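You operate a simulated robot arm through the tools that you are given. There is no shell and no other tool. Be economical: measure what you need, move in short steps, check, and stop when the job is done.

The job below is to be done with a simulated robot arm. You get a single attempt, and the scene is never put back.

TASK
Take the dust brush and leave it on top of the red remnant spool.

It is judged by the outcome, as a careful person would: the job done as asked, and still so three seconds after it is handed in. It fails if anything else is knocked over, pushed out of place, dropped, spilled or broken.

THE ROBOT
A 7-joint arm with a two-finger parallel gripper, fixed in place. Base frame: the origin is at the foot of the arm, x ahead of it, y to its left, z up; the work surface is at about z = 0.86. Units: m, rad, N and s.
With the tool pointing down near the work surface it reaches from about 0.3 to 0.7 m from the base axis. Its first joint turns from -1.152 to 1.152 rad. Payload 1.57 kg.
The TCP is the grasp point between the finger pads, 0.03 m short of the fingertips. In the tool frame z runs along the fingers and y along their closing line. Largest opening 0.11 m; finger width 0.024, thickness 0.012; the body of the gripper, 0.048 by 0.112 m, starts 0.078 m behind the TCP.
Orientation is that of the tool frame in the base frame, as a unit quaternion [x, y, z, w]. With the fingers straight down and closing along the base's y, the tool's x points along the base's -x, its y along +y and its z along -z.

THE INTERFACE
- The arm moves only by the tool move_arm. Its argument "targets" is a list of rows, each a list of 5 numbers: the shift along the tool's x, y, z in cm, then the turn about the tool's z in rad, then the finger opening in cm, from 0 to 11. In form: [[tx, ty, tz, twist, fingers], ...]. A call has 1 to 10 rows; each row is the pose to reach, as a shift and turn from the pose commanded when the call began, along the tool's axes at that moment. Rows are played at 5 a second. More than 0.05 m and 0.15 rad between two rows, or a gripper value outside its range, and nothing of the call is played. Where a pose cannot be reached the arm comes as near as it can. A force on the tool above 40 N (or 10 N above the force at the start of the call, whichever is more), or a blocked arm, ends the call early, and 0.2 s more pass. The fingers move at their own pace (about 0.108 m/s each) and stop on an object; they squeeze with about 43 N. The grip force told is the motor's: it shows also when the fingers shut on nothing. Time passes only in rows, and 0.2 s behind the last, so rows that repeat a pose let the fingers close. The reply holds the time, the measured pose of the TCP, the force on the tool along the base axes, the opening and the grip force, in the units named above and with some noise, and new pictures: "show" is both (left out), scene, wrist or none.
- Cameras (640 x 400 px; columns grow to the right, rows downward): "scene" is fixed at [0.1667, -0.4019, 1.3941]; the picture's right is [0.72, -0.69, 0.00], its down [-0.46, -0.49, -0.74] and it looks along [0.51, 0.54, -0.67] (base axes); focal length 339 px, centre (320, 200). "wrist" rides on the gripper at [0.07, 0.016, -0.141] in the tool frame; the picture's right is [-0.23, 0.97, 0.00], its down [-0.86, -0.20, -0.48] and it looks along [-0.47, -0.11, 0.88] (tool axes); focal length 222 px, centre (320, 200). There is no depth. A picture from a camera that has moved, and an enlarged one, comes with that camera's place and axes in the base frame and with its lens.
- close_up(camera, box): a new picture of the part [left, top, right, bottom] of that camera's present view, enlarged. It takes no simulated time.
- sign_off(): hands the job in; it is judged then, once.

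Go step by step. Nothing tells you positions but the pictures and the camera data: compare them with the known pose of the tool, close in by small moves and look again before you grip or let go. The budget is 90 turns and 170 pictures, counting those below and the enlarged ones. Unless the task says otherwise, let go and move clear before handing in, and close with one line.

The tools are called after "Call:" as a command line: name --pt "numbers of a row" for each row, then --argument value for the rest, lists and objects as JSON in quotes. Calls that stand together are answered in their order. move_arm: Moves the arm, as the interface text tells. Its arguments: {"type":"object","properties":{"targets":{"type":"array","items":{"type":"array","items":{"type":"number"}}},"show":{"type":"string","enum":["both","scene","wrist","none"]}},"required":["targets"]} The other tools are called the same way: close_up (camera, box) takes an enlarged picture of a part of a camera's view; sign_off () hands the job in.

At the start:

```text
t: 0.0
position: [0.3311, 0.051, 1.1308]
tcp_rot: [-0.001, 1.0, 0.0, -0.001]
ft_force: [1.0, -0.2, 0.1]
opening: 0.1101
finger_force: 0.0
```

scene: 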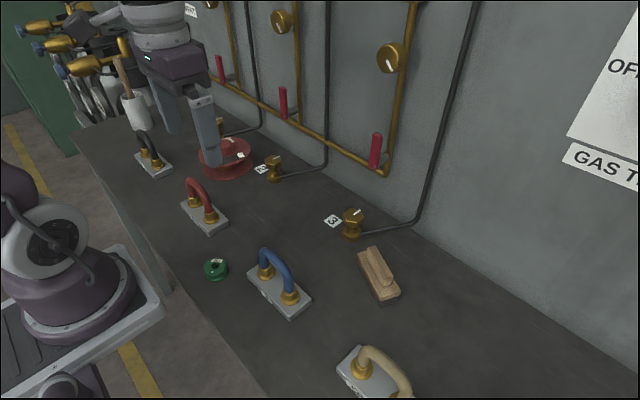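
wrist: 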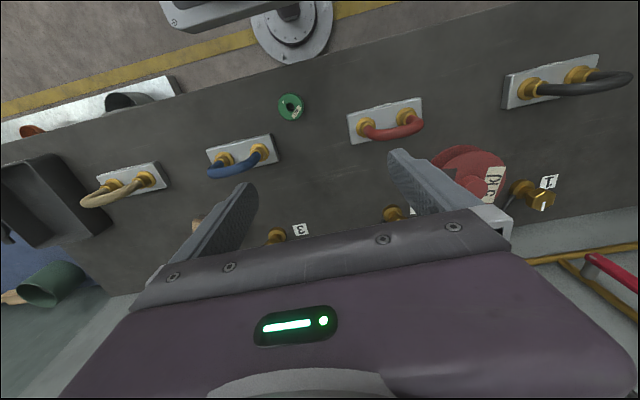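

The brush looks to be near (0.49, -0.21) and the red spool near (0.48, 0.28). I'll enlarge both to measure them.

Call:
close_up --camera "scene" --box '[330, 225, 426, 325]'

Call:
close_up --camera "scene" --box '[180, 110, 290, 200]'

Call:
close_up --camera "wrist" --box '[400, 120, 560, 240]'

```text
4.00 times, centred on (378, 275) of scene
camera zoom: at [0.1667, -0.4019, 1.3941], right [0.72, -0.69, 0.0], down [-0.46, -0.49, -0.74], along [0.51, 0.54, -0.67], focal length 1356 px, centre (88, -100)
```

zoom: 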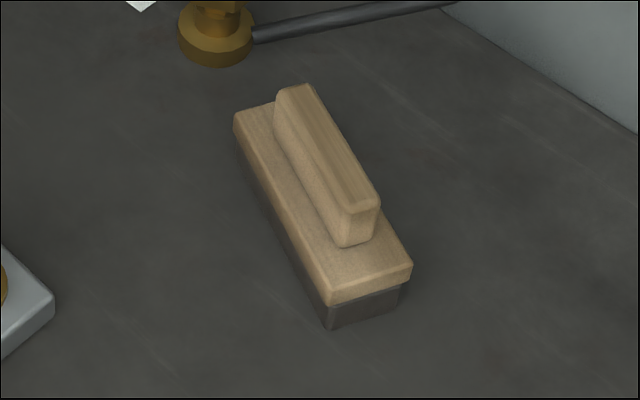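

```text
4.44 times, centred on (235, 155) of scene
camera zoom: at [0.1667, -0.4019, 1.3941], right [0.72, -0.69, 0.0], down [-0.46, -0.49, -0.74], along [0.51, 0.54, -0.67], focal length 1507 px, centre (698, 400)
```

zoom: 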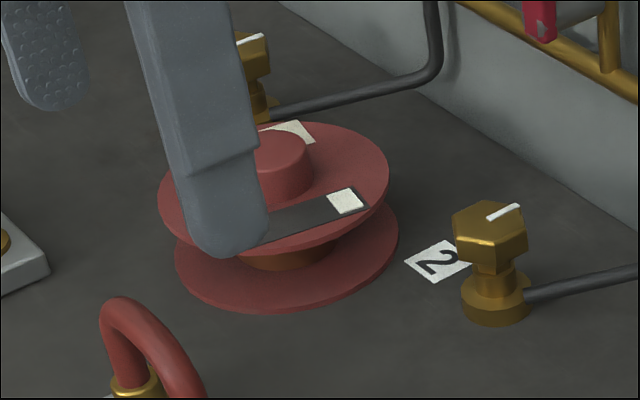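

```text
3.33 times, centred on (480, 180) of wrist
camera zoom: at [0.2611, 0.067, 1.2705], right [0.23, 0.97, 0.0], down [0.86, -0.2, 0.48], along [0.47, -0.11, -0.88], focal length 740 px, centre (-213, 267)
```

zoom: 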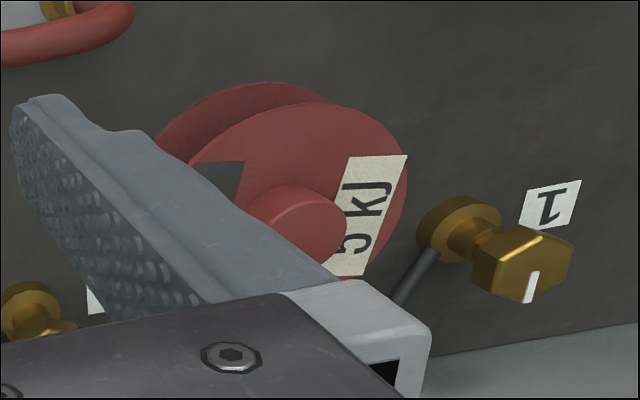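

The brush is about 0.10 x 0.04 m, its centre near (0.497, -0.205) and its long axis along (0.41, 0.91), with a ridge handle on top. I'll move above it at safe height, turning the fingers to close across the handle.

Call:
move_arm --pt "-2.07 -3.2 0 -0.143 8" --pt "-4.14 -6.4 0 -0.286 8" --pt "-6.2 -9.6 0 -0.43 8" --pt "-8.28 -12.8 0 -0.573 8" --pt "-10.3 -16 0 -0.717 8" --pt "-12.4 -19.2 0 -0.86 8" --pt "-14.5 -22.4 0 -1.0 8" --pt "-16.55 -25.6 0 -1.147 8" --pt "-16.55 -25.6 3 -1.147 8"

Call:
close_up --camera "scene" --box '[180, 110, 290, 200]'

```text
t: 2.0
position: [0.499, -0.2057, 1.0984]
tcp_rot: [-0.543, 0.839, 0.001, 0.0]
ft_force: [-0.6, 0.2, -0.6]
opening: 0.0801
finger_force: 0.0
camera wrist: at [0.4556, -0.2613, 1.2393], right [-0.8, 0.61, 0.0], down [0.53, 0.7, 0.48], along [0.29, 0.38, -0.88], focal length 222 px, centre (320, 200)
```

scene: 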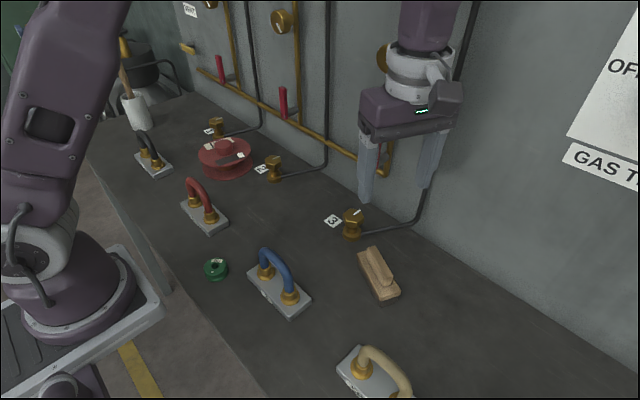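
wrist: 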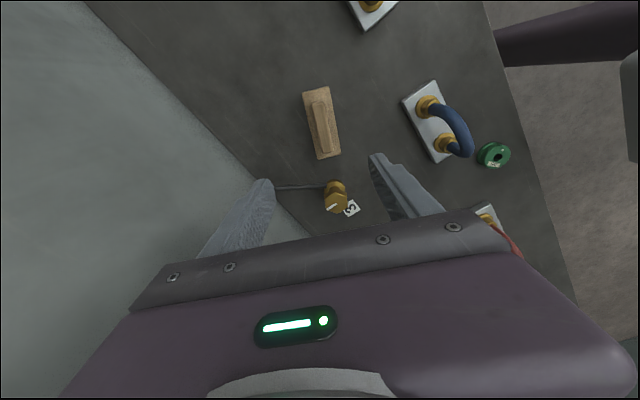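

```text
4.44 times, centred on (235, 155) of scene
camera zoom: at [0.1667, -0.4019, 1.3941], right [0.72, -0.69, 0.0], down [-0.46, -0.49, -0.74], along [0.51, 0.54, -0.67], focal length 1507 px, centre (698, 400)
```

zoom: 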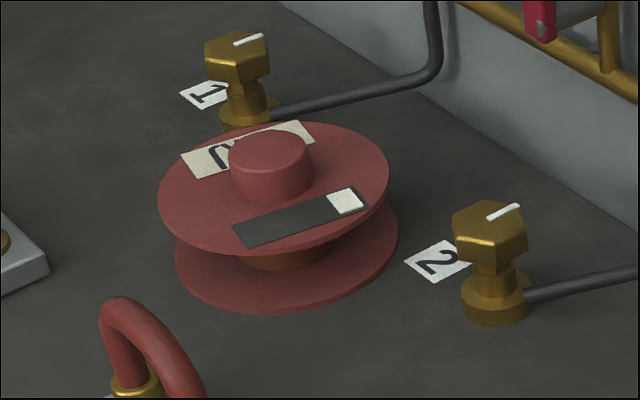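

The spool's centre looks to be near (0.490, 0.294), with its hub top at about z 0.93. I'll check the brush through the wrist view.

Call:
close_up --camera "wrist" --box '[272, 75, 368, 175]'

```text
4.00 times, centred on (320, 125) of wrist
camera zoom: at [0.4556, -0.2613, 1.2393], right [-0.8, 0.61, 0.0], down [0.53, 0.7, 0.48], along [0.29, 0.38, -0.88], focal length 888 px, centre (320, 500)
```

zoom: 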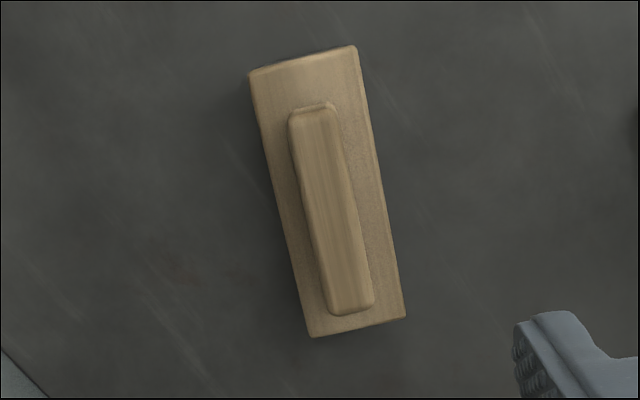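

The two views agree to within several millimetres on a centre near (0.491, -0.207). I'll correct for that and descend part way.

Call:
move_arm --pt "0.42 0.69 4 0 5.5" --pt "0.42 0.69 8 0 5.5" --pt "0.42 0.69 12 0 5.5" --pt "0.42 0.69 13.5 0 5.5"

Call:
close_up --camera "scene" --box '[330, 205, 426, 305]'

Call:
close_up --camera "wrist" --box '[220, 80, 420, 240]'

```text
t: 3.0
position: [0.4896, -0.2062, 0.9664]
tcp_rot: [-0.542, 0.84, 0.0, -0.001]
ft_force: [-0.6, 0.5, 0.2]
opening: 0.0551
finger_force: 0.1
camera wrist: at [0.4453, -0.2621, 1.1052], right [-0.79, 0.61, 0.0], down [0.53, 0.7, 0.48], along [0.29, 0.38, -0.88], focal length 222 px, centre (320, 200)
```

scene: 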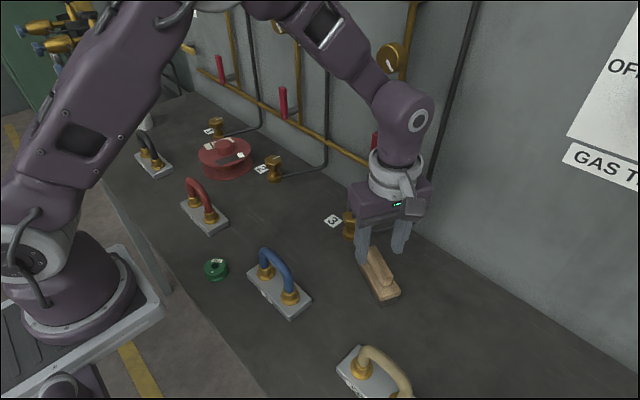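
wrist: 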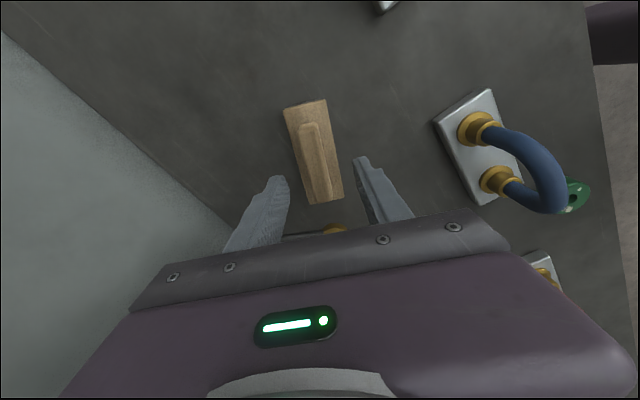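

```text
4.00 times, centred on (378, 255) of scene
camera zoom: at [0.1667, -0.4019, 1.3941], right [0.72, -0.69, 0.0], down [-0.46, -0.49, -0.74], along [0.51, 0.54, -0.67], focal length 1356 px, centre (88, -20)
```

zoom: 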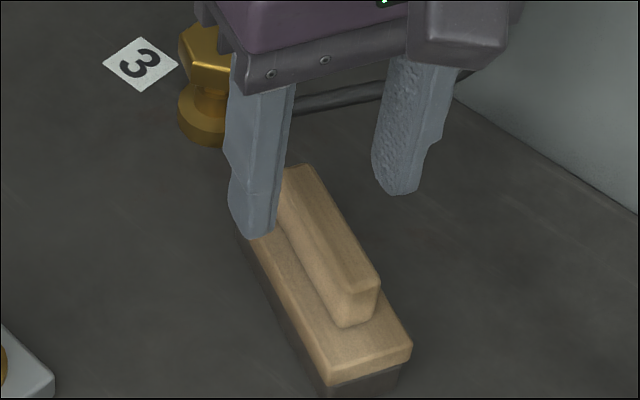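

```text
2.50 times, centred on (320, 160) of wrist
camera zoom: at [0.4453, -0.2621, 1.1052], right [-0.79, 0.61, 0.0], down [0.53, 0.7, 0.48], along [0.29, 0.38, -0.88], focal length 555 px, centre (320, 300)
```

zoom: 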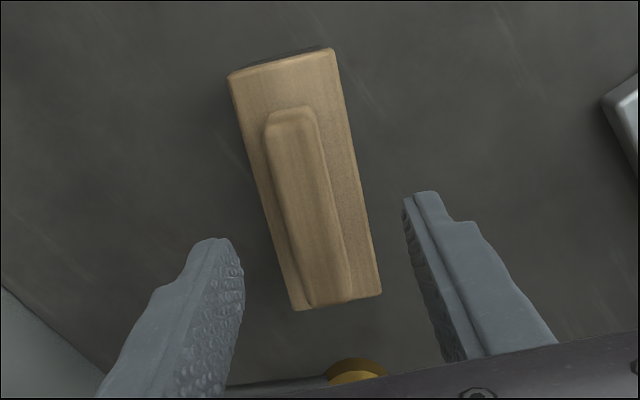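

The fingers straddle the handle well, needing only a few mm of shift along it. I'll go down to just above the block.

Call:
move_arm --pt "0.4 -0.15 1.5 0 5.5" --pt "0.4 -0.15 3 0 5.5" --pt "0.4 -0.15 4.2 0 5.5"

Call:
close_up --camera "scene" --box '[330, 205, 426, 305]'

Call:
close_up --camera "wrist" --box '[220, 80, 420, 240]'

```text
t: 3.8
position: [0.4888, -0.2101, 0.9223]
tcp_rot: [-0.542, 0.84, 0.0, 0.0]
ft_force: [-0.6, -0.5, 0.1]
opening: 0.0551
finger_force: 0.1
camera wrist: at [0.4444, -0.267, 1.062], right [-0.79, 0.61, 0.0], down [0.53, 0.7, 0.48], along [0.29, 0.38, -0.88], focal length 222 px, centre (320, 200)
```

scene: 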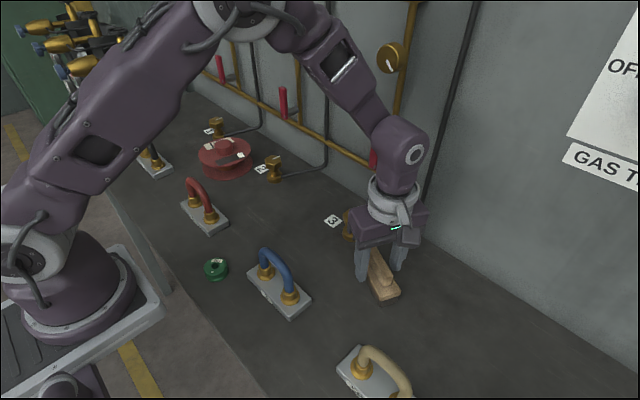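
wrist: 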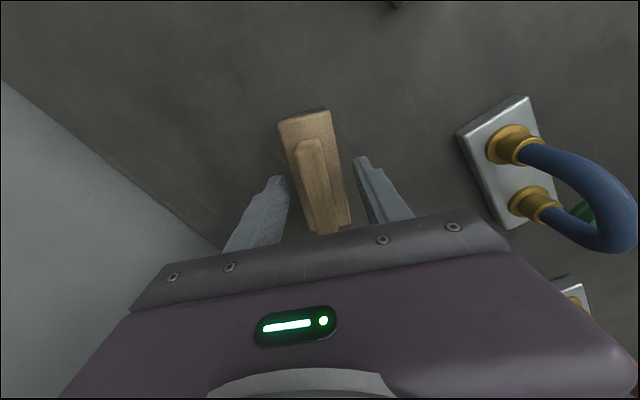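

```text
4.00 times, centred on (378, 255) of scene
camera zoom: at [0.1667, -0.4019, 1.3941], right [0.72, -0.69, 0.0], down [-0.46, -0.49, -0.74], along [0.51, 0.54, -0.67], focal length 1356 px, centre (88, -20)
```

zoom: 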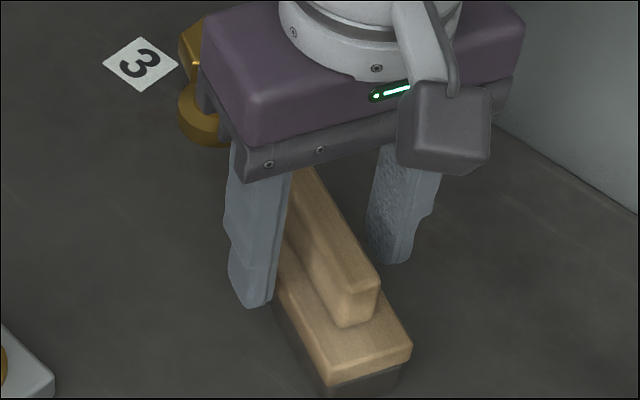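

```text
2.50 times, centred on (320, 160) of wrist
camera zoom: at [0.4444, -0.267, 1.062], right [-0.79, 0.61, 0.0], down [0.53, 0.7, 0.48], along [0.29, 0.38, -0.88], focal length 555 px, centre (320, 300)
```

zoom: 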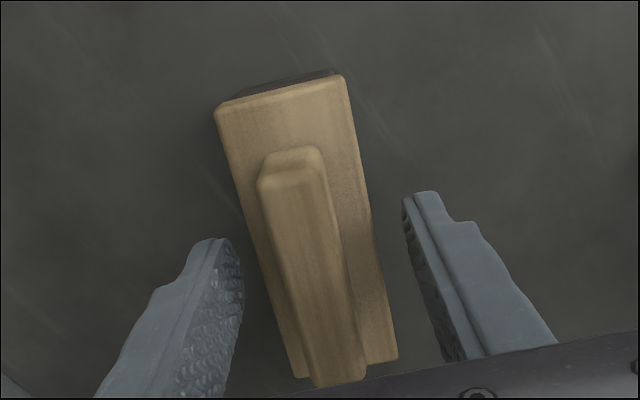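

Fingertips are at about z 0.892, beside the handle and above the block. I'll lower by 2 mm and close.

Call:
move_arm --pt "0 0 0.2 0 5.5" --pt "0 0 0.2 0 3.5" --pt "0 0 0.2 0 1" --pt "0 0 0.2 0 0.5" --pt "0 0 0.2 0 0.5" --pt "0 0 0.2 0 0.5"

Call:
close_up --camera "scene" --box '[330, 205, 426, 305]'

```text
t: 5.2
position: [0.4882, -0.211, 0.9218]
tcp_rot: [-0.543, 0.84, 0.0, 0.0]
ft_force: [-0.3, -0.9, 2.1]
opening: 0.0391
finger_force: 43.1
camera wrist: at [0.4443, -0.2671, 1.0609], right [-0.79, 0.61, 0.0], down [0.53, 0.7, 0.48], along [0.29, 0.38, -0.88], focal length 222 px, centre (320, 200)
```

scene: 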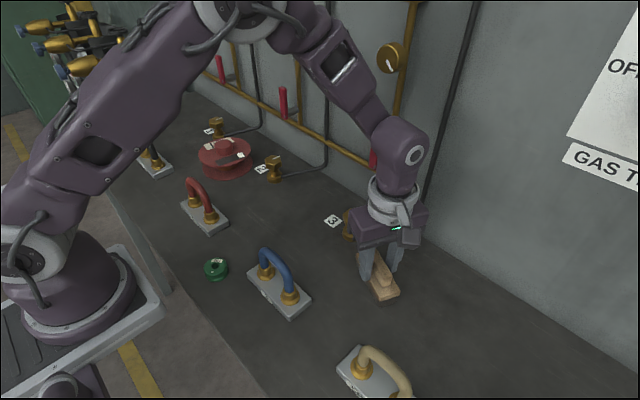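
wrist: 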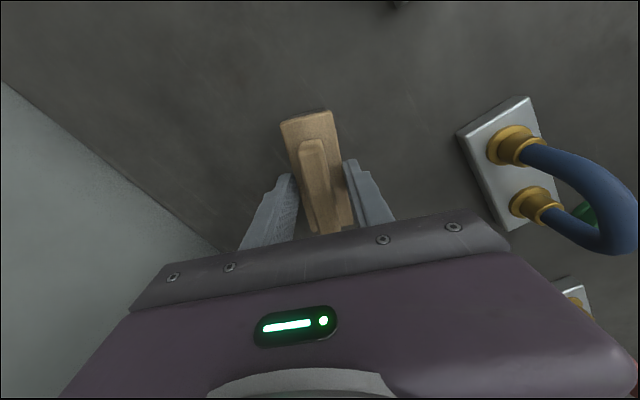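

```text
4.00 times, centred on (378, 255) of scene
camera zoom: at [0.1667, -0.4019, 1.3941], right [0.72, -0.69, 0.0], down [-0.46, -0.49, -0.74], along [0.51, 0.54, -0.67], focal length 1356 px, centre (88, -20)
```

zoom: 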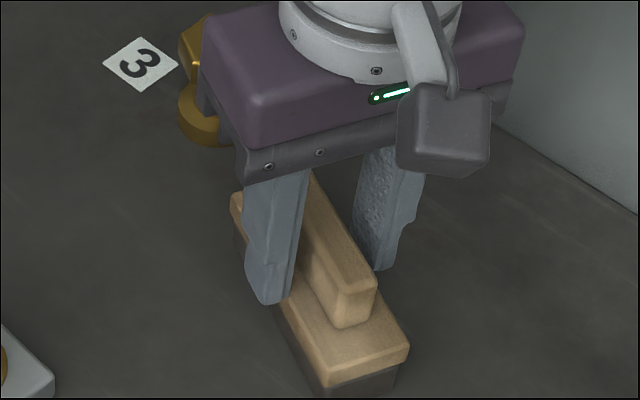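

The fingers stopped at 0.039 m, so they've caught the upper edge of the block rather than the handle. I'll reopen, go 1.6 cm lower and grip the block's sides properly.

Call:
move_arm --pt "0 0 0 0 5.8" --pt "0 0 0 0 5.8" --pt "0 0 0.8 0 5.8" --pt "0 0 1.6 0 5.8" --pt "0 0 1.6 0 4" --pt "0 0 1.6 0 2.5" --pt "0 0 1.6 0 2.5" --pt "0 0 1.6 0 2.5"

Call:
close_up --camera "scene" --box '[330, 205, 426, 305]'

```text
t: 7.0
position: [0.4877, -0.2116, 0.9051]
tcp_rot: [-0.542, 0.84, -0.001, 0.001]
ft_force: [0.3, 0.7, -0.4]
opening: 0.0392
finger_force: 43.0
camera wrist: at [0.4439, -0.2668, 1.0445], right [-0.79, 0.61, 0.0], down [0.53, 0.7, 0.48], along [0.29, 0.38, -0.88], focal length 222 px, centre (320, 200)
```

scene: 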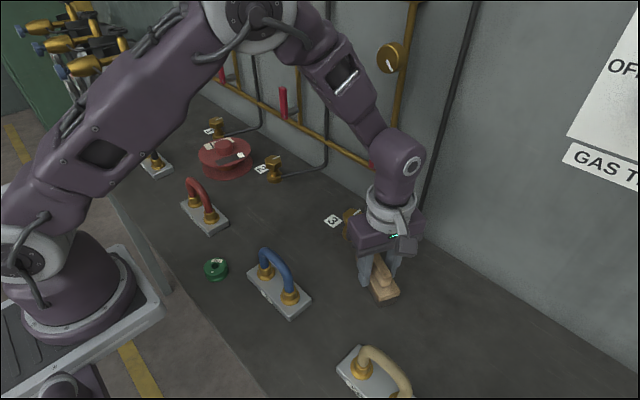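
wrist: 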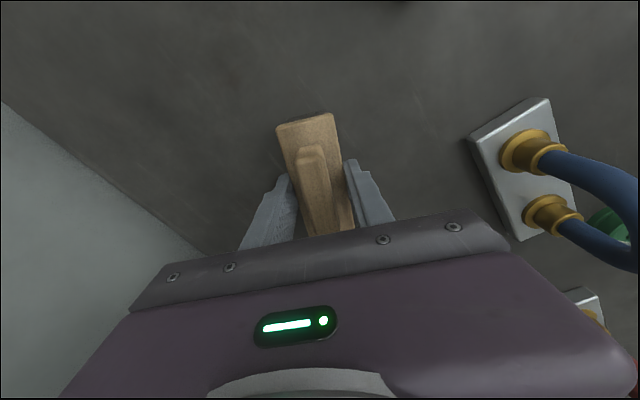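

```text
4.00 times, centred on (378, 255) of scene
camera zoom: at [0.1667, -0.4019, 1.3941], right [0.72, -0.69, 0.0], down [-0.46, -0.49, -0.74], along [0.51, 0.54, -0.67], focal length 1356 px, centre (88, -20)
```

zoom: 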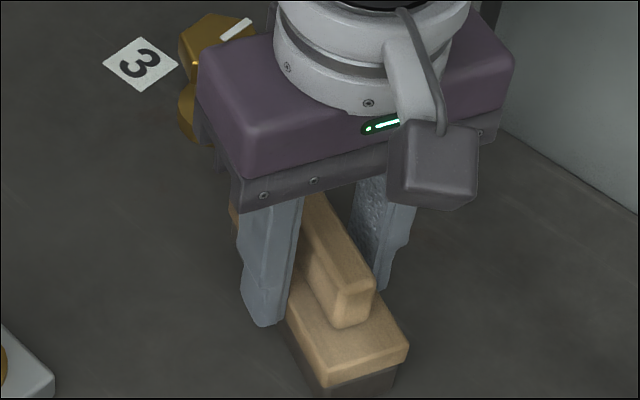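

Now the grip is on the block's sides. I'll lift straight up and check that the brush hangs level.

Call:
move_arm --pt "0 0 -1.5 0 2.5" --pt "0 0 -4 0 2.5" --pt "0 0 -7 0 2.5" --pt "0 0 -11 0 2.5" --pt "0 0 -15 0 2.5" --pt "0 0 -17 0 2.5"

Call:
close_up --camera "scene" --box '[320, 100, 480, 240]'

```text
t: 8.4
position: [0.4866, -0.2128, 1.0775]
tcp_rot: [-0.543, 0.84, 0.0, 0.0]
ft_force: [0.6, -0.8, -0.5]
opening: 0.0394
finger_force: 43.2
camera wrist: at [0.4432, -0.2689, 1.2168], right [-0.79, 0.61, 0.0], down [0.53, 0.7, 0.48], along [0.29, 0.38, -0.88], focal length 222 px, centre (320, 200)
```

scene: 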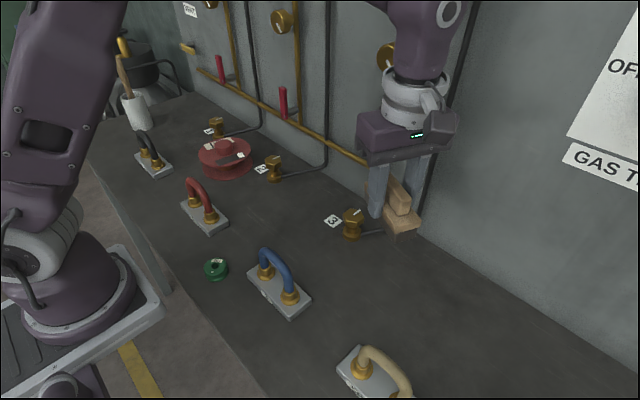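
wrist: 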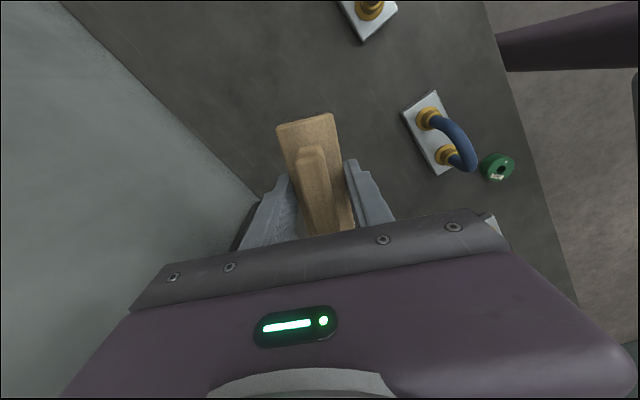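

```text
2.86 times, centred on (400, 170) of scene
camera zoom: at [0.1667, -0.4019, 1.3941], right [0.72, -0.69, 0.0], down [-0.46, -0.49, -0.74], along [0.51, 0.54, -0.67], focal length 969 px, centre (91, 286)
```

zoom: 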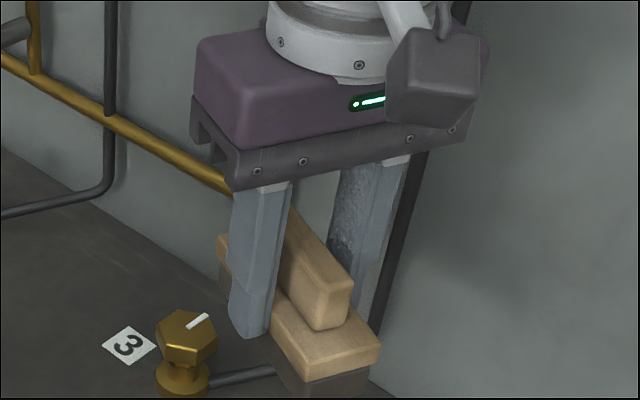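

The brush hangs level and is centred in the grip. I'll carry it along +y at this height toward the spool, turning back as I go.

Call:
move_arm --pt "-4.1 1.85 0 0.14 2.5" --pt "-8.2 3.7 0 0.28 2.5" --pt "-12.3 5.55 0 0.42 2.5" --pt "-16.4 7.4 0 0.56 2.5" --pt "-20.5 9.25 0 0.7 2.5" --pt "-24.6 11.1 0 0.84 2.5" --pt "-28.7 12.95 0 0.98 2.5" --pt "-31.9 14.4 0 1.1 2.5" --pt "-33.7 15.2 0 1.147 2.5"

```text
t: 10.4
position: [0.4888, 0.1588, 1.0766]
tcp_rot: [0.0, 1.0, 0.0, -0.001]
ft_force: [0.2, -0.6, -0.9]
opening: 0.0391
finger_force: 43.3
camera wrist: at [0.4187, 0.1771, 1.2154], right [0.23, 0.97, 0.0], down [0.86, -0.2, 0.48], along [0.47, -0.11, -0.88], focal length 222 px, centre (320, 200)
```

scene: 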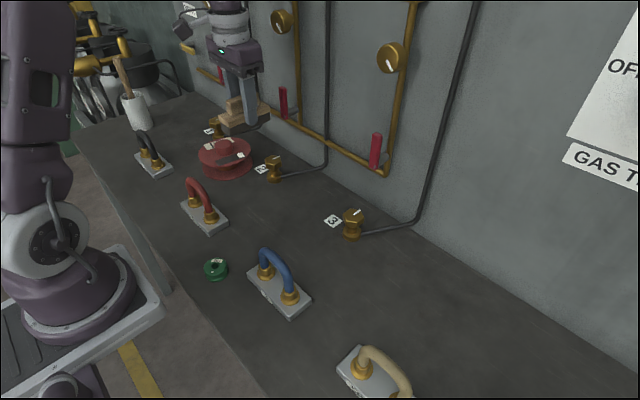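
wrist: 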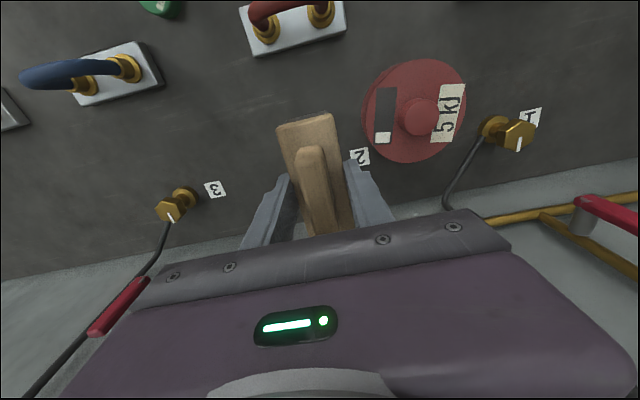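

The spool is well in view of the wrist camera now, so I'll enlarge it to measure the hub.

Call:
close_up --camera "wrist" --box '[350, 50, 482, 170]'

Call:
close_up --camera "scene" --box '[180, 60, 300, 190]'

```text
3.33 times, centred on (416, 110) of wrist
camera zoom: at [0.4187, 0.1771, 1.2154], right [0.23, 0.97, 0.0], down [0.86, -0.2, 0.48], along [0.47, -0.11, -0.88], focal length 740 px, centre (0, 500)
```

zoom: 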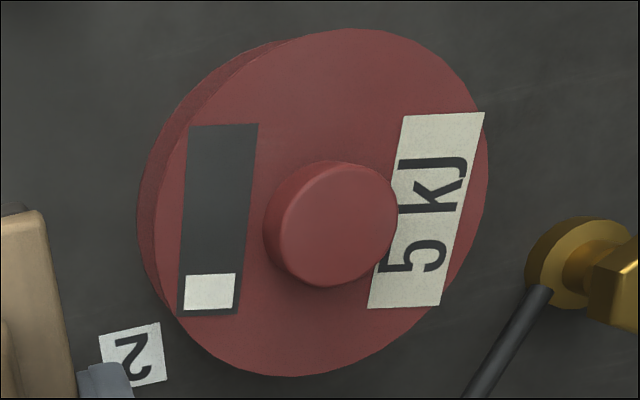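

```text
3.08 times, centred on (240, 125) of scene
camera zoom: at [0.1667, -0.4019, 1.3941], right [0.72, -0.69, 0.0], down [-0.46, -0.49, -0.74], along [0.51, 0.54, -0.67], focal length 1043 px, centre (566, 431)
```

zoom: 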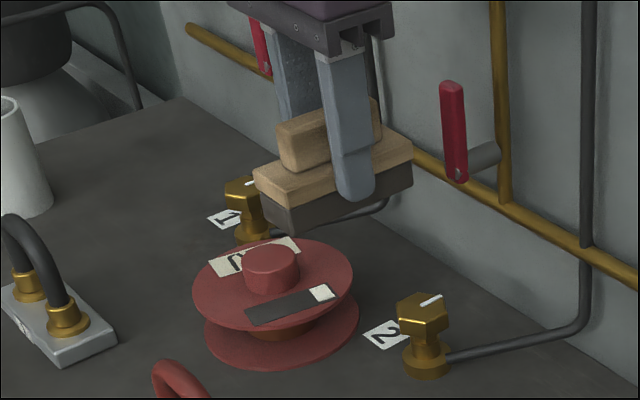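

I place the spool's centre at about (0.485, 0.289). I'll move above it and come partly down.

Call:
move_arm --pt "0.1 4.3 0 0 2.5" --pt "0.3 8.6 0 0 2.5" --pt "0.4 13.0 0 0 2.5" --pt "0.4 13.0 3 0 2.5" --pt "0.4 13.0 6 0 2.5" --pt "0.4 13.0 7.5 0 2.5"

Call:
close_up --camera "scene" --box '[170, 90, 280, 200]'

Call:
close_up --camera "wrist" --box '[220, 40, 420, 240]'

```text
t: 11.8
position: [0.4835, 0.2886, 1.0013]
tcp_rot: [0.0, 1.0, 0.0, -0.001]
ft_force: [-0.3, -0.6, -0.5]
opening: 0.0392
finger_force: 43.2
camera wrist: at [0.4135, 0.3054, 1.1406], right [0.23, 0.97, 0.0], down [0.85, -0.2, 0.48], along [0.47, -0.11, -0.88], focal length 222 px, centre (320, 200)
```

scene: 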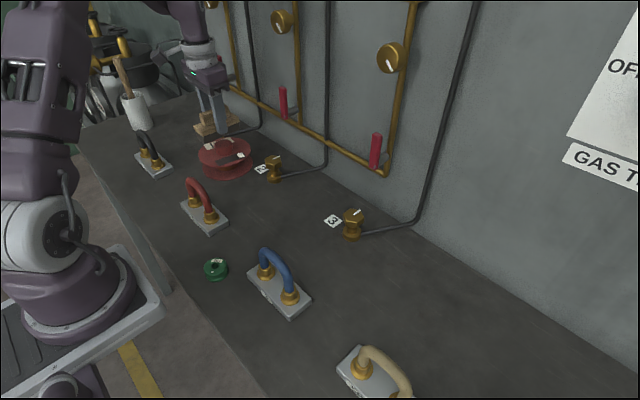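
wrist: 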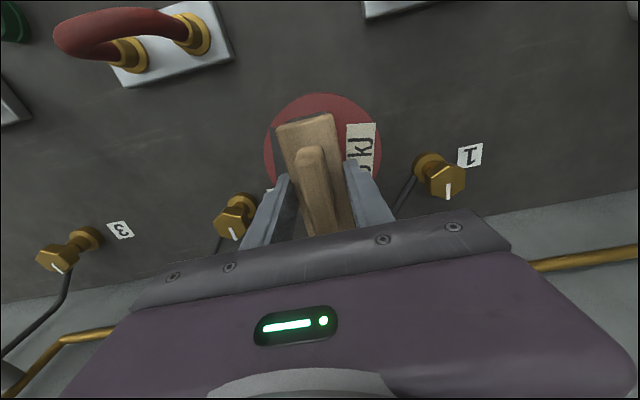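

```text
3.64 times, centred on (225, 145) of scene
camera zoom: at [0.1668, -0.4019, 1.3941], right [0.72, -0.69, 0.0], down [-0.46, -0.49, -0.74], along [0.51, 0.54, -0.67], focal length 1233 px, centre (666, 400)
```

zoom: 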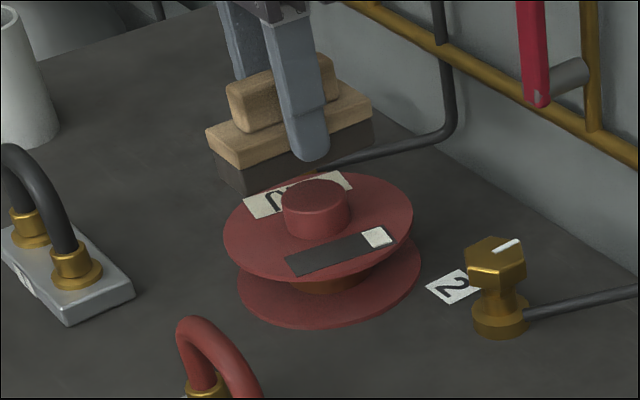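

```text
2.00 times, centred on (320, 140) of wrist
camera zoom: at [0.4135, 0.3054, 1.1406], right [0.23, 0.97, 0.0], down [0.85, -0.2, 0.48], along [0.47, -0.11, -0.88], focal length 444 px, centre (320, 320)
```

zoom: 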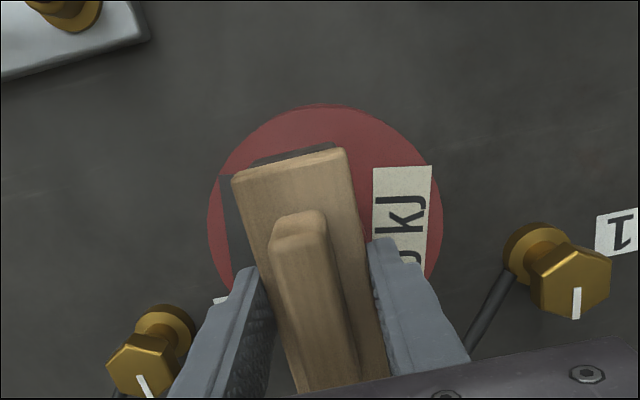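

The estimates from both cameras put the hub centre near (0.486, 0.291), a few mm from the brush's centre. I'll nudge over and lower carefully.

Call:
move_arm --pt "-0.3 0.2 0.5 0 2.5" --pt "-0.3 0.2 1.0 0 2.5" --pt "-0.3 0.2 1.5 0 2.5" --pt "-0.3 0.2 1.8 0 2.5"

Call:
close_up --camera "scene" --box '[180, 100, 270, 190]'

```text
t: 12.8
position: [0.4845, 0.2911, 0.9825]
tcp_rot: [0.0, 1.0, 0.001, 0.0]
ft_force: [0.1, 0.2, -2.5]
opening: 0.0391
finger_force: 43.1
camera wrist: at [0.4159, 0.3073, 1.122], right [0.23, 0.97, 0.0], down [0.86, -0.2, 0.48], along [0.47, -0.11, -0.88], focal length 222 px, centre (320, 200)
```

scene: 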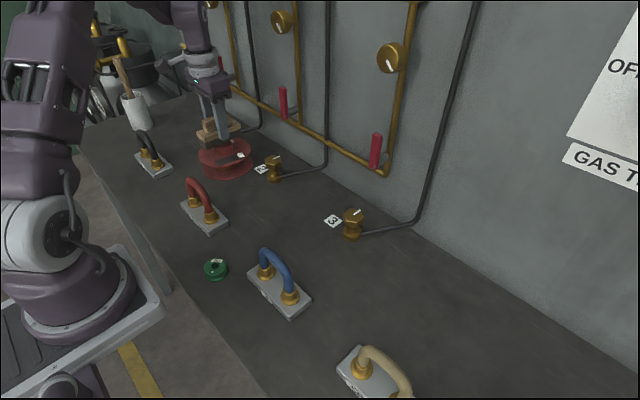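
wrist: 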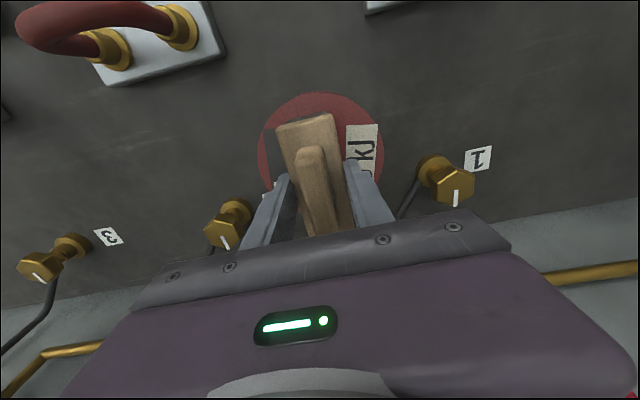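

```text
4.44 times, centred on (225, 145) of scene
camera zoom: at [0.1667, -0.4019, 1.3941], right [0.72, -0.69, 0.0], down [-0.46, -0.49, -0.74], along [0.51, 0.54, -0.67], focal length 1507 px, centre (742, 444)
```

zoom: 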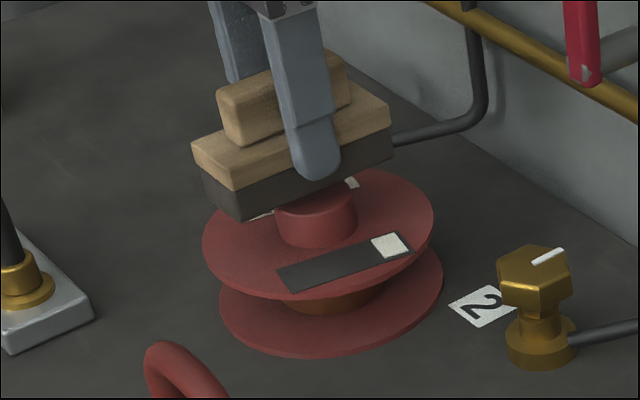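

No contact yet; the brush sits a few mm above the hub. The scene view suggests a small shift of about 3 mm, which I'll apply, then lower slowly until I feel contact.

Call:
move_arm --pt "-0.3 -0.3 0 0 2.5" --pt "-0.3 -0.3 0.2 0 2.5" --pt "-0.3 -0.3 0.4 0 2.5" --pt "-0.3 -0.3 0.4 0 2.5"

Call:
close_up --camera "scene" --box '[195, 115, 255, 175]'

```text
t: 13.8
position: [0.4898, 0.287, 0.9791]
tcp_rot: [0.0, 1.0, -0.001, -0.001]
ft_force: [0.9, 0.7, -1.1]
opening: 0.0389
finger_force: 43.6
camera wrist: at [0.4202, 0.3051, 1.118], right [0.23, 0.97, 0.0], down [0.86, -0.2, 0.48], along [0.47, -0.11, -0.88], focal length 222 px, centre (320, 200)
```

scene: 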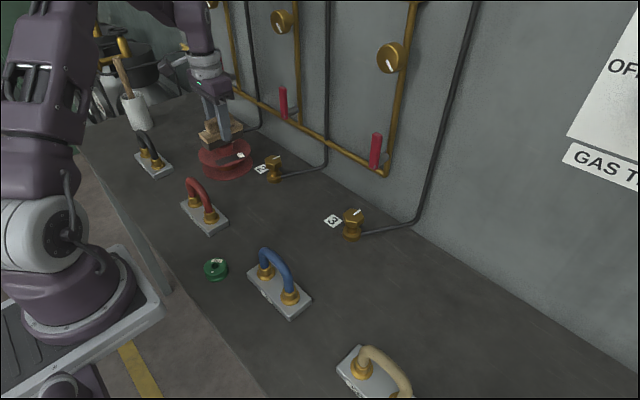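
wrist: 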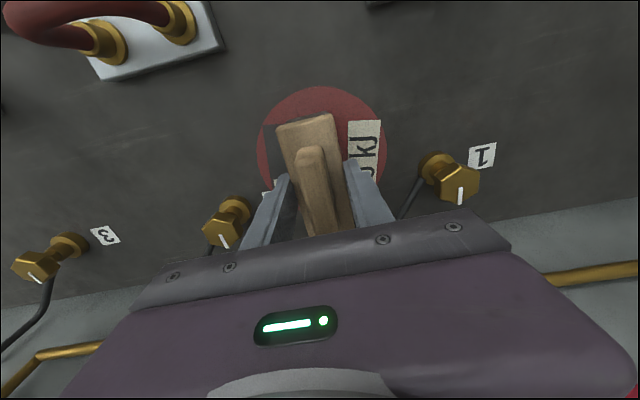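

```text
6.67 times, centred on (225, 145) of scene
camera zoom: at [0.1667, -0.4019, 1.3941], right [0.72, -0.69, 0.0], down [-0.46, -0.49, -0.74], along [0.51, 0.54, -0.67], focal length 2261 px, centre (953, 567)
```

zoom: 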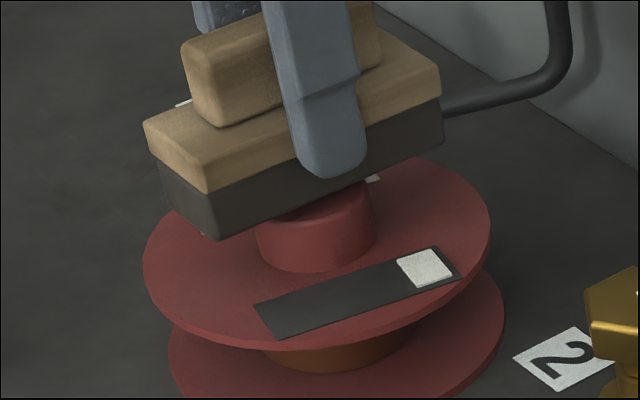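

Working from the flange's rim, the spool's centre comes out at about (0.489, 0.289), so the brush is centred to within a few mm. I'll lower in 1 mm steps until contact.

Call:
move_arm --pt "0 0 0.1 0 2.5" --pt "0 0 0.2 0 2.5" --pt "0 0 0.3 0 2.5" --pt "0 0 0.3 0 2.5" --show "none"

Call:
close_up --camera "scene" --box '[195, 115, 255, 175]'

```text
t: 14.8
position: [0.4904, 0.2878, 0.9759]
tcp_rot: [0.0, 1.0, 0.0, -0.001]
ft_force: [0.4, -0.9, -0.7]
opening: 0.0389
finger_force: 43.3
```

```text
6.67 times, centred on (225, 145) of scene
camera zoom: at [0.1667, -0.4019, 1.3941], right [0.72, -0.69, 0.0], down [-0.46, -0.49, -0.74], along [0.51, 0.54, -0.67], focal length 2261 px, centre (953, 567)
```

zoom: 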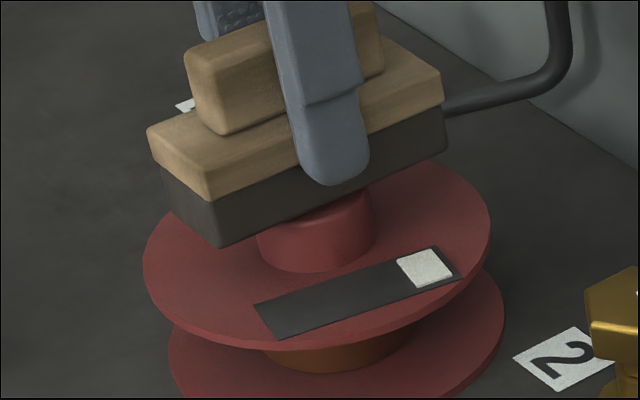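

No contact force yet, so I'll keep lowering slowly.

Call:
move_arm --pt "0 0 0.1 0 2.5" --pt "0 0 0.2 0 2.5" --pt "0 0 0.3 0 2.5" --pt "0 0 0.3 0 2.5" --show "none"

Call:
close_up --camera "scene" --box '[195, 115, 255, 175]'

```text
t: 15.8
position: [0.4893, 0.2884, 0.9733]
tcp_rot: [0.0, 1.0, 0.0, 0.001]
ft_force: [0.4, -0.8, -1.0]
opening: 0.0391
finger_force: 43.2
```

```text
6.67 times, centred on (225, 145) of scene
camera zoom: at [0.1667, -0.4019, 1.3941], right [0.72, -0.69, 0.0], down [-0.46, -0.49, -0.74], along [0.51, 0.54, -0.67], focal length 2261 px, centre (953, 567)
```

zoom: 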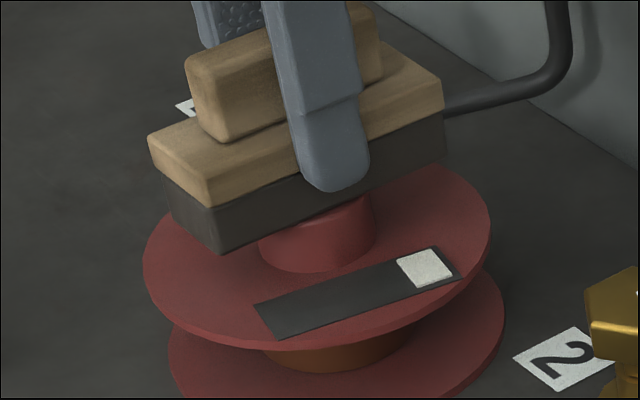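

Still free of contact, so I'll go on lowering.

Call:
move_arm --pt "0 0 0.1 0 2.5" --pt "0 0 0.2 0 2.5" --pt "0 0 0.3 0 2.5" --pt "0 0 0.3 0 2.5" --show "none"

Call:
close_up --camera "scene" --box '[195, 115, 255, 175]'

```text
t: 16.8
position: [0.4909, 0.2878, 0.9731]
tcp_rot: [0.0, 1.0, 0.002, 0.002]
ft_force: [-7.1, -1.0, 35.4]
opening: 0.0392
finger_force: 43.5
```

```text
6.67 times, centred on (225, 145) of scene
camera zoom: at [0.166, -0.4023, 1.3941], right [0.72, -0.69, 0.0], down [-0.46, -0.49, -0.74], along [0.51, 0.54, -0.67], focal length 2261 px, centre (953, 567)
```

zoom: 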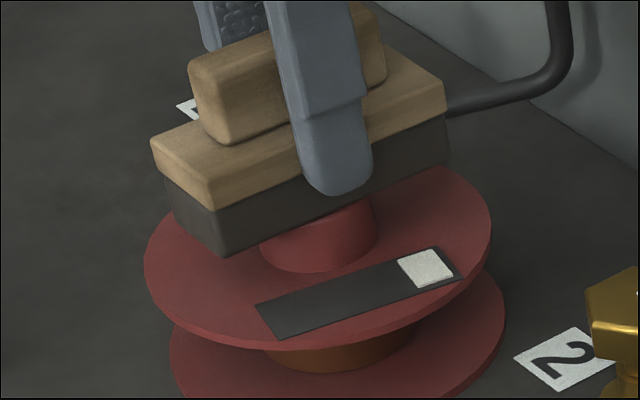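

There is contact, at 35 N. I'll ease the press off before opening.

Call:
move_arm --pt "0 0 -0.15 0 2.5" --pt "0 0 -0.22 0 2.5" --pt "0 0 -0.22 0 2.5" --show "none"

```text
t: 17.6
position: [0.49, 0.2868, 0.9721]
tcp_rot: [0.0, 1.0, 0.0, 0.001]
ft_force: [1.0, 0.9, 4.2]
opening: 0.0393
finger_force: 43.0
```

The contact is light now, about 4 N. I'll open gently to 5.5 cm and look.

Call:
move_arm --pt "0 0 0 0 4.2" --pt "0 0 0 0 4.8" --pt "0 0 0 0 5.5" --pt "0 0 0 0 5.5"

Call:
close_up --camera "scene" --box '[195, 115, 255, 175]'

```text
t: 18.6
position: [0.4902, 0.2871, 0.973]
tcp_rot: [0.0, 1.0, 0.001, -0.001]
ft_force: [0.4, -0.3, -0.7]
opening: 0.055
finger_force: 0.0
camera wrist: at [0.4205, 0.3041, 1.1118], right [0.23, 0.97, 0.0], down [0.86, -0.2, 0.48], along [0.47, -0.11, -0.88], focal length 222 px, centre (320, 200)
```

scene: 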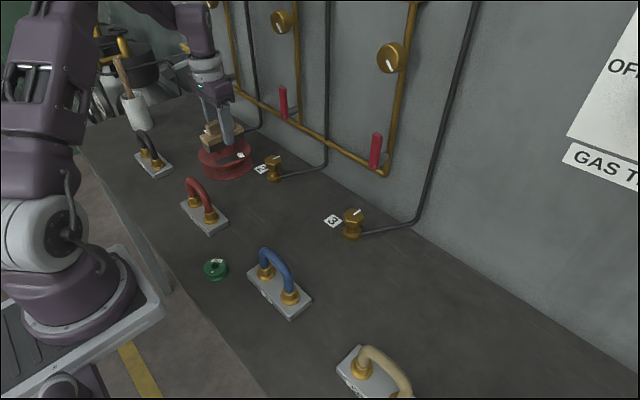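
wrist: 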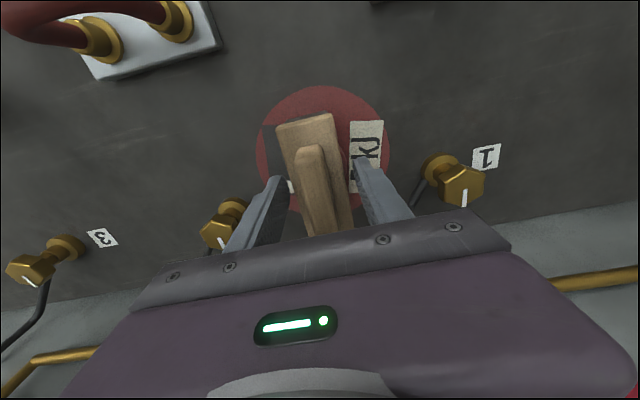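

```text
6.67 times, centred on (225, 145) of scene
camera zoom: at [0.1667, -0.4019, 1.3941], right [0.72, -0.69, 0.0], down [-0.46, -0.49, -0.74], along [0.51, 0.54, -0.67], focal length 2261 px, centre (953, 567)
```

zoom: 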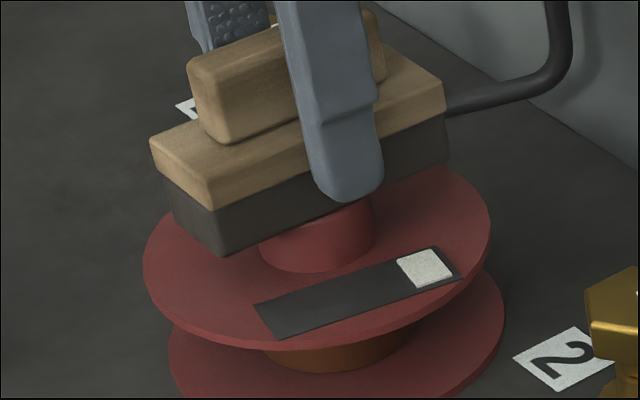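

The brush stays level on the hub with the fingers open. I'll widen a little and go straight up.

Call:
move_arm --pt "0 0 0 0 6.5" --pt "0 0 -1 0 6.5" --pt "0 0 -3 0 6.5" --pt "0 0 -6 0 6.5" --pt "0 0 -10 0 6.5" --pt "0 0 -14 0 6.5" --pt "0 0 -14 0 6.5" --pt "0 0 -14 0 6.5"

Call:
close_up --camera "scene" --box '[180, 100, 290, 200]'

```text
t: 20.4
position: [0.4865, 0.2867, 1.1122]
tcp_rot: [0.001, 1.0, 0.0, 0.0]
ft_force: [-0.2, 0.8, 0.3]
opening: 0.065
finger_force: 0.2
camera wrist: at [0.4171, 0.3046, 1.252], right [0.23, 0.97, 0.0], down [0.86, -0.2, 0.48], along [0.47, -0.11, -0.88], focal length 222 px, centre (320, 200)
```

scene: 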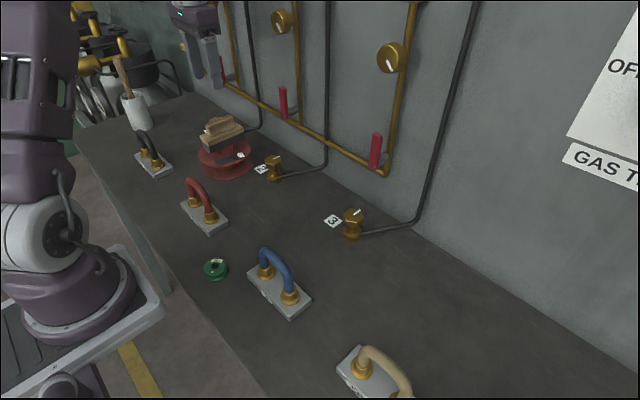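
wrist: 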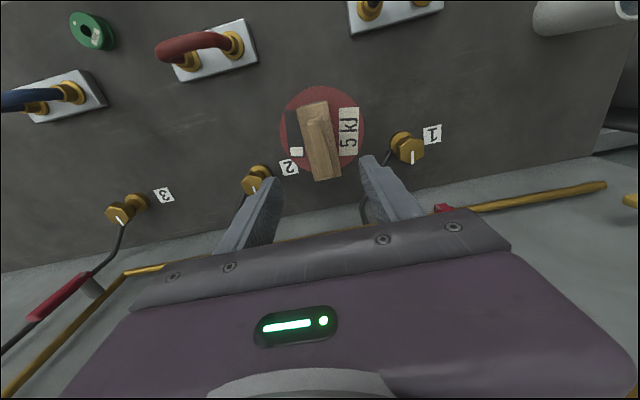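

```text
4.00 times, centred on (235, 150) of scene
camera zoom: at [0.1667, -0.4019, 1.3941], right [0.72, -0.69, 0.0], down [-0.46, -0.49, -0.74], along [0.51, 0.54, -0.67], focal length 1356 px, centre (660, 400)
```

zoom: 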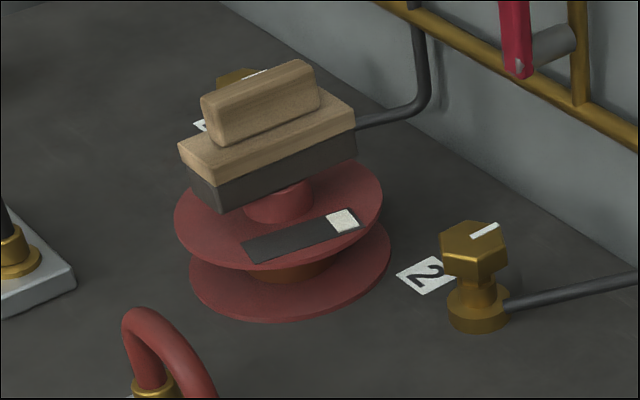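

The brush rests level and centred on the spool's hub, the gripper is clear, and nothing else has moved, so I'm handing the job in.

Call:
sign_off

```text
The job is handed in.
```

The dust brush is resting level on top of the red remnant spool, the gripper is clear of it, and nothing else in view was disturbed.
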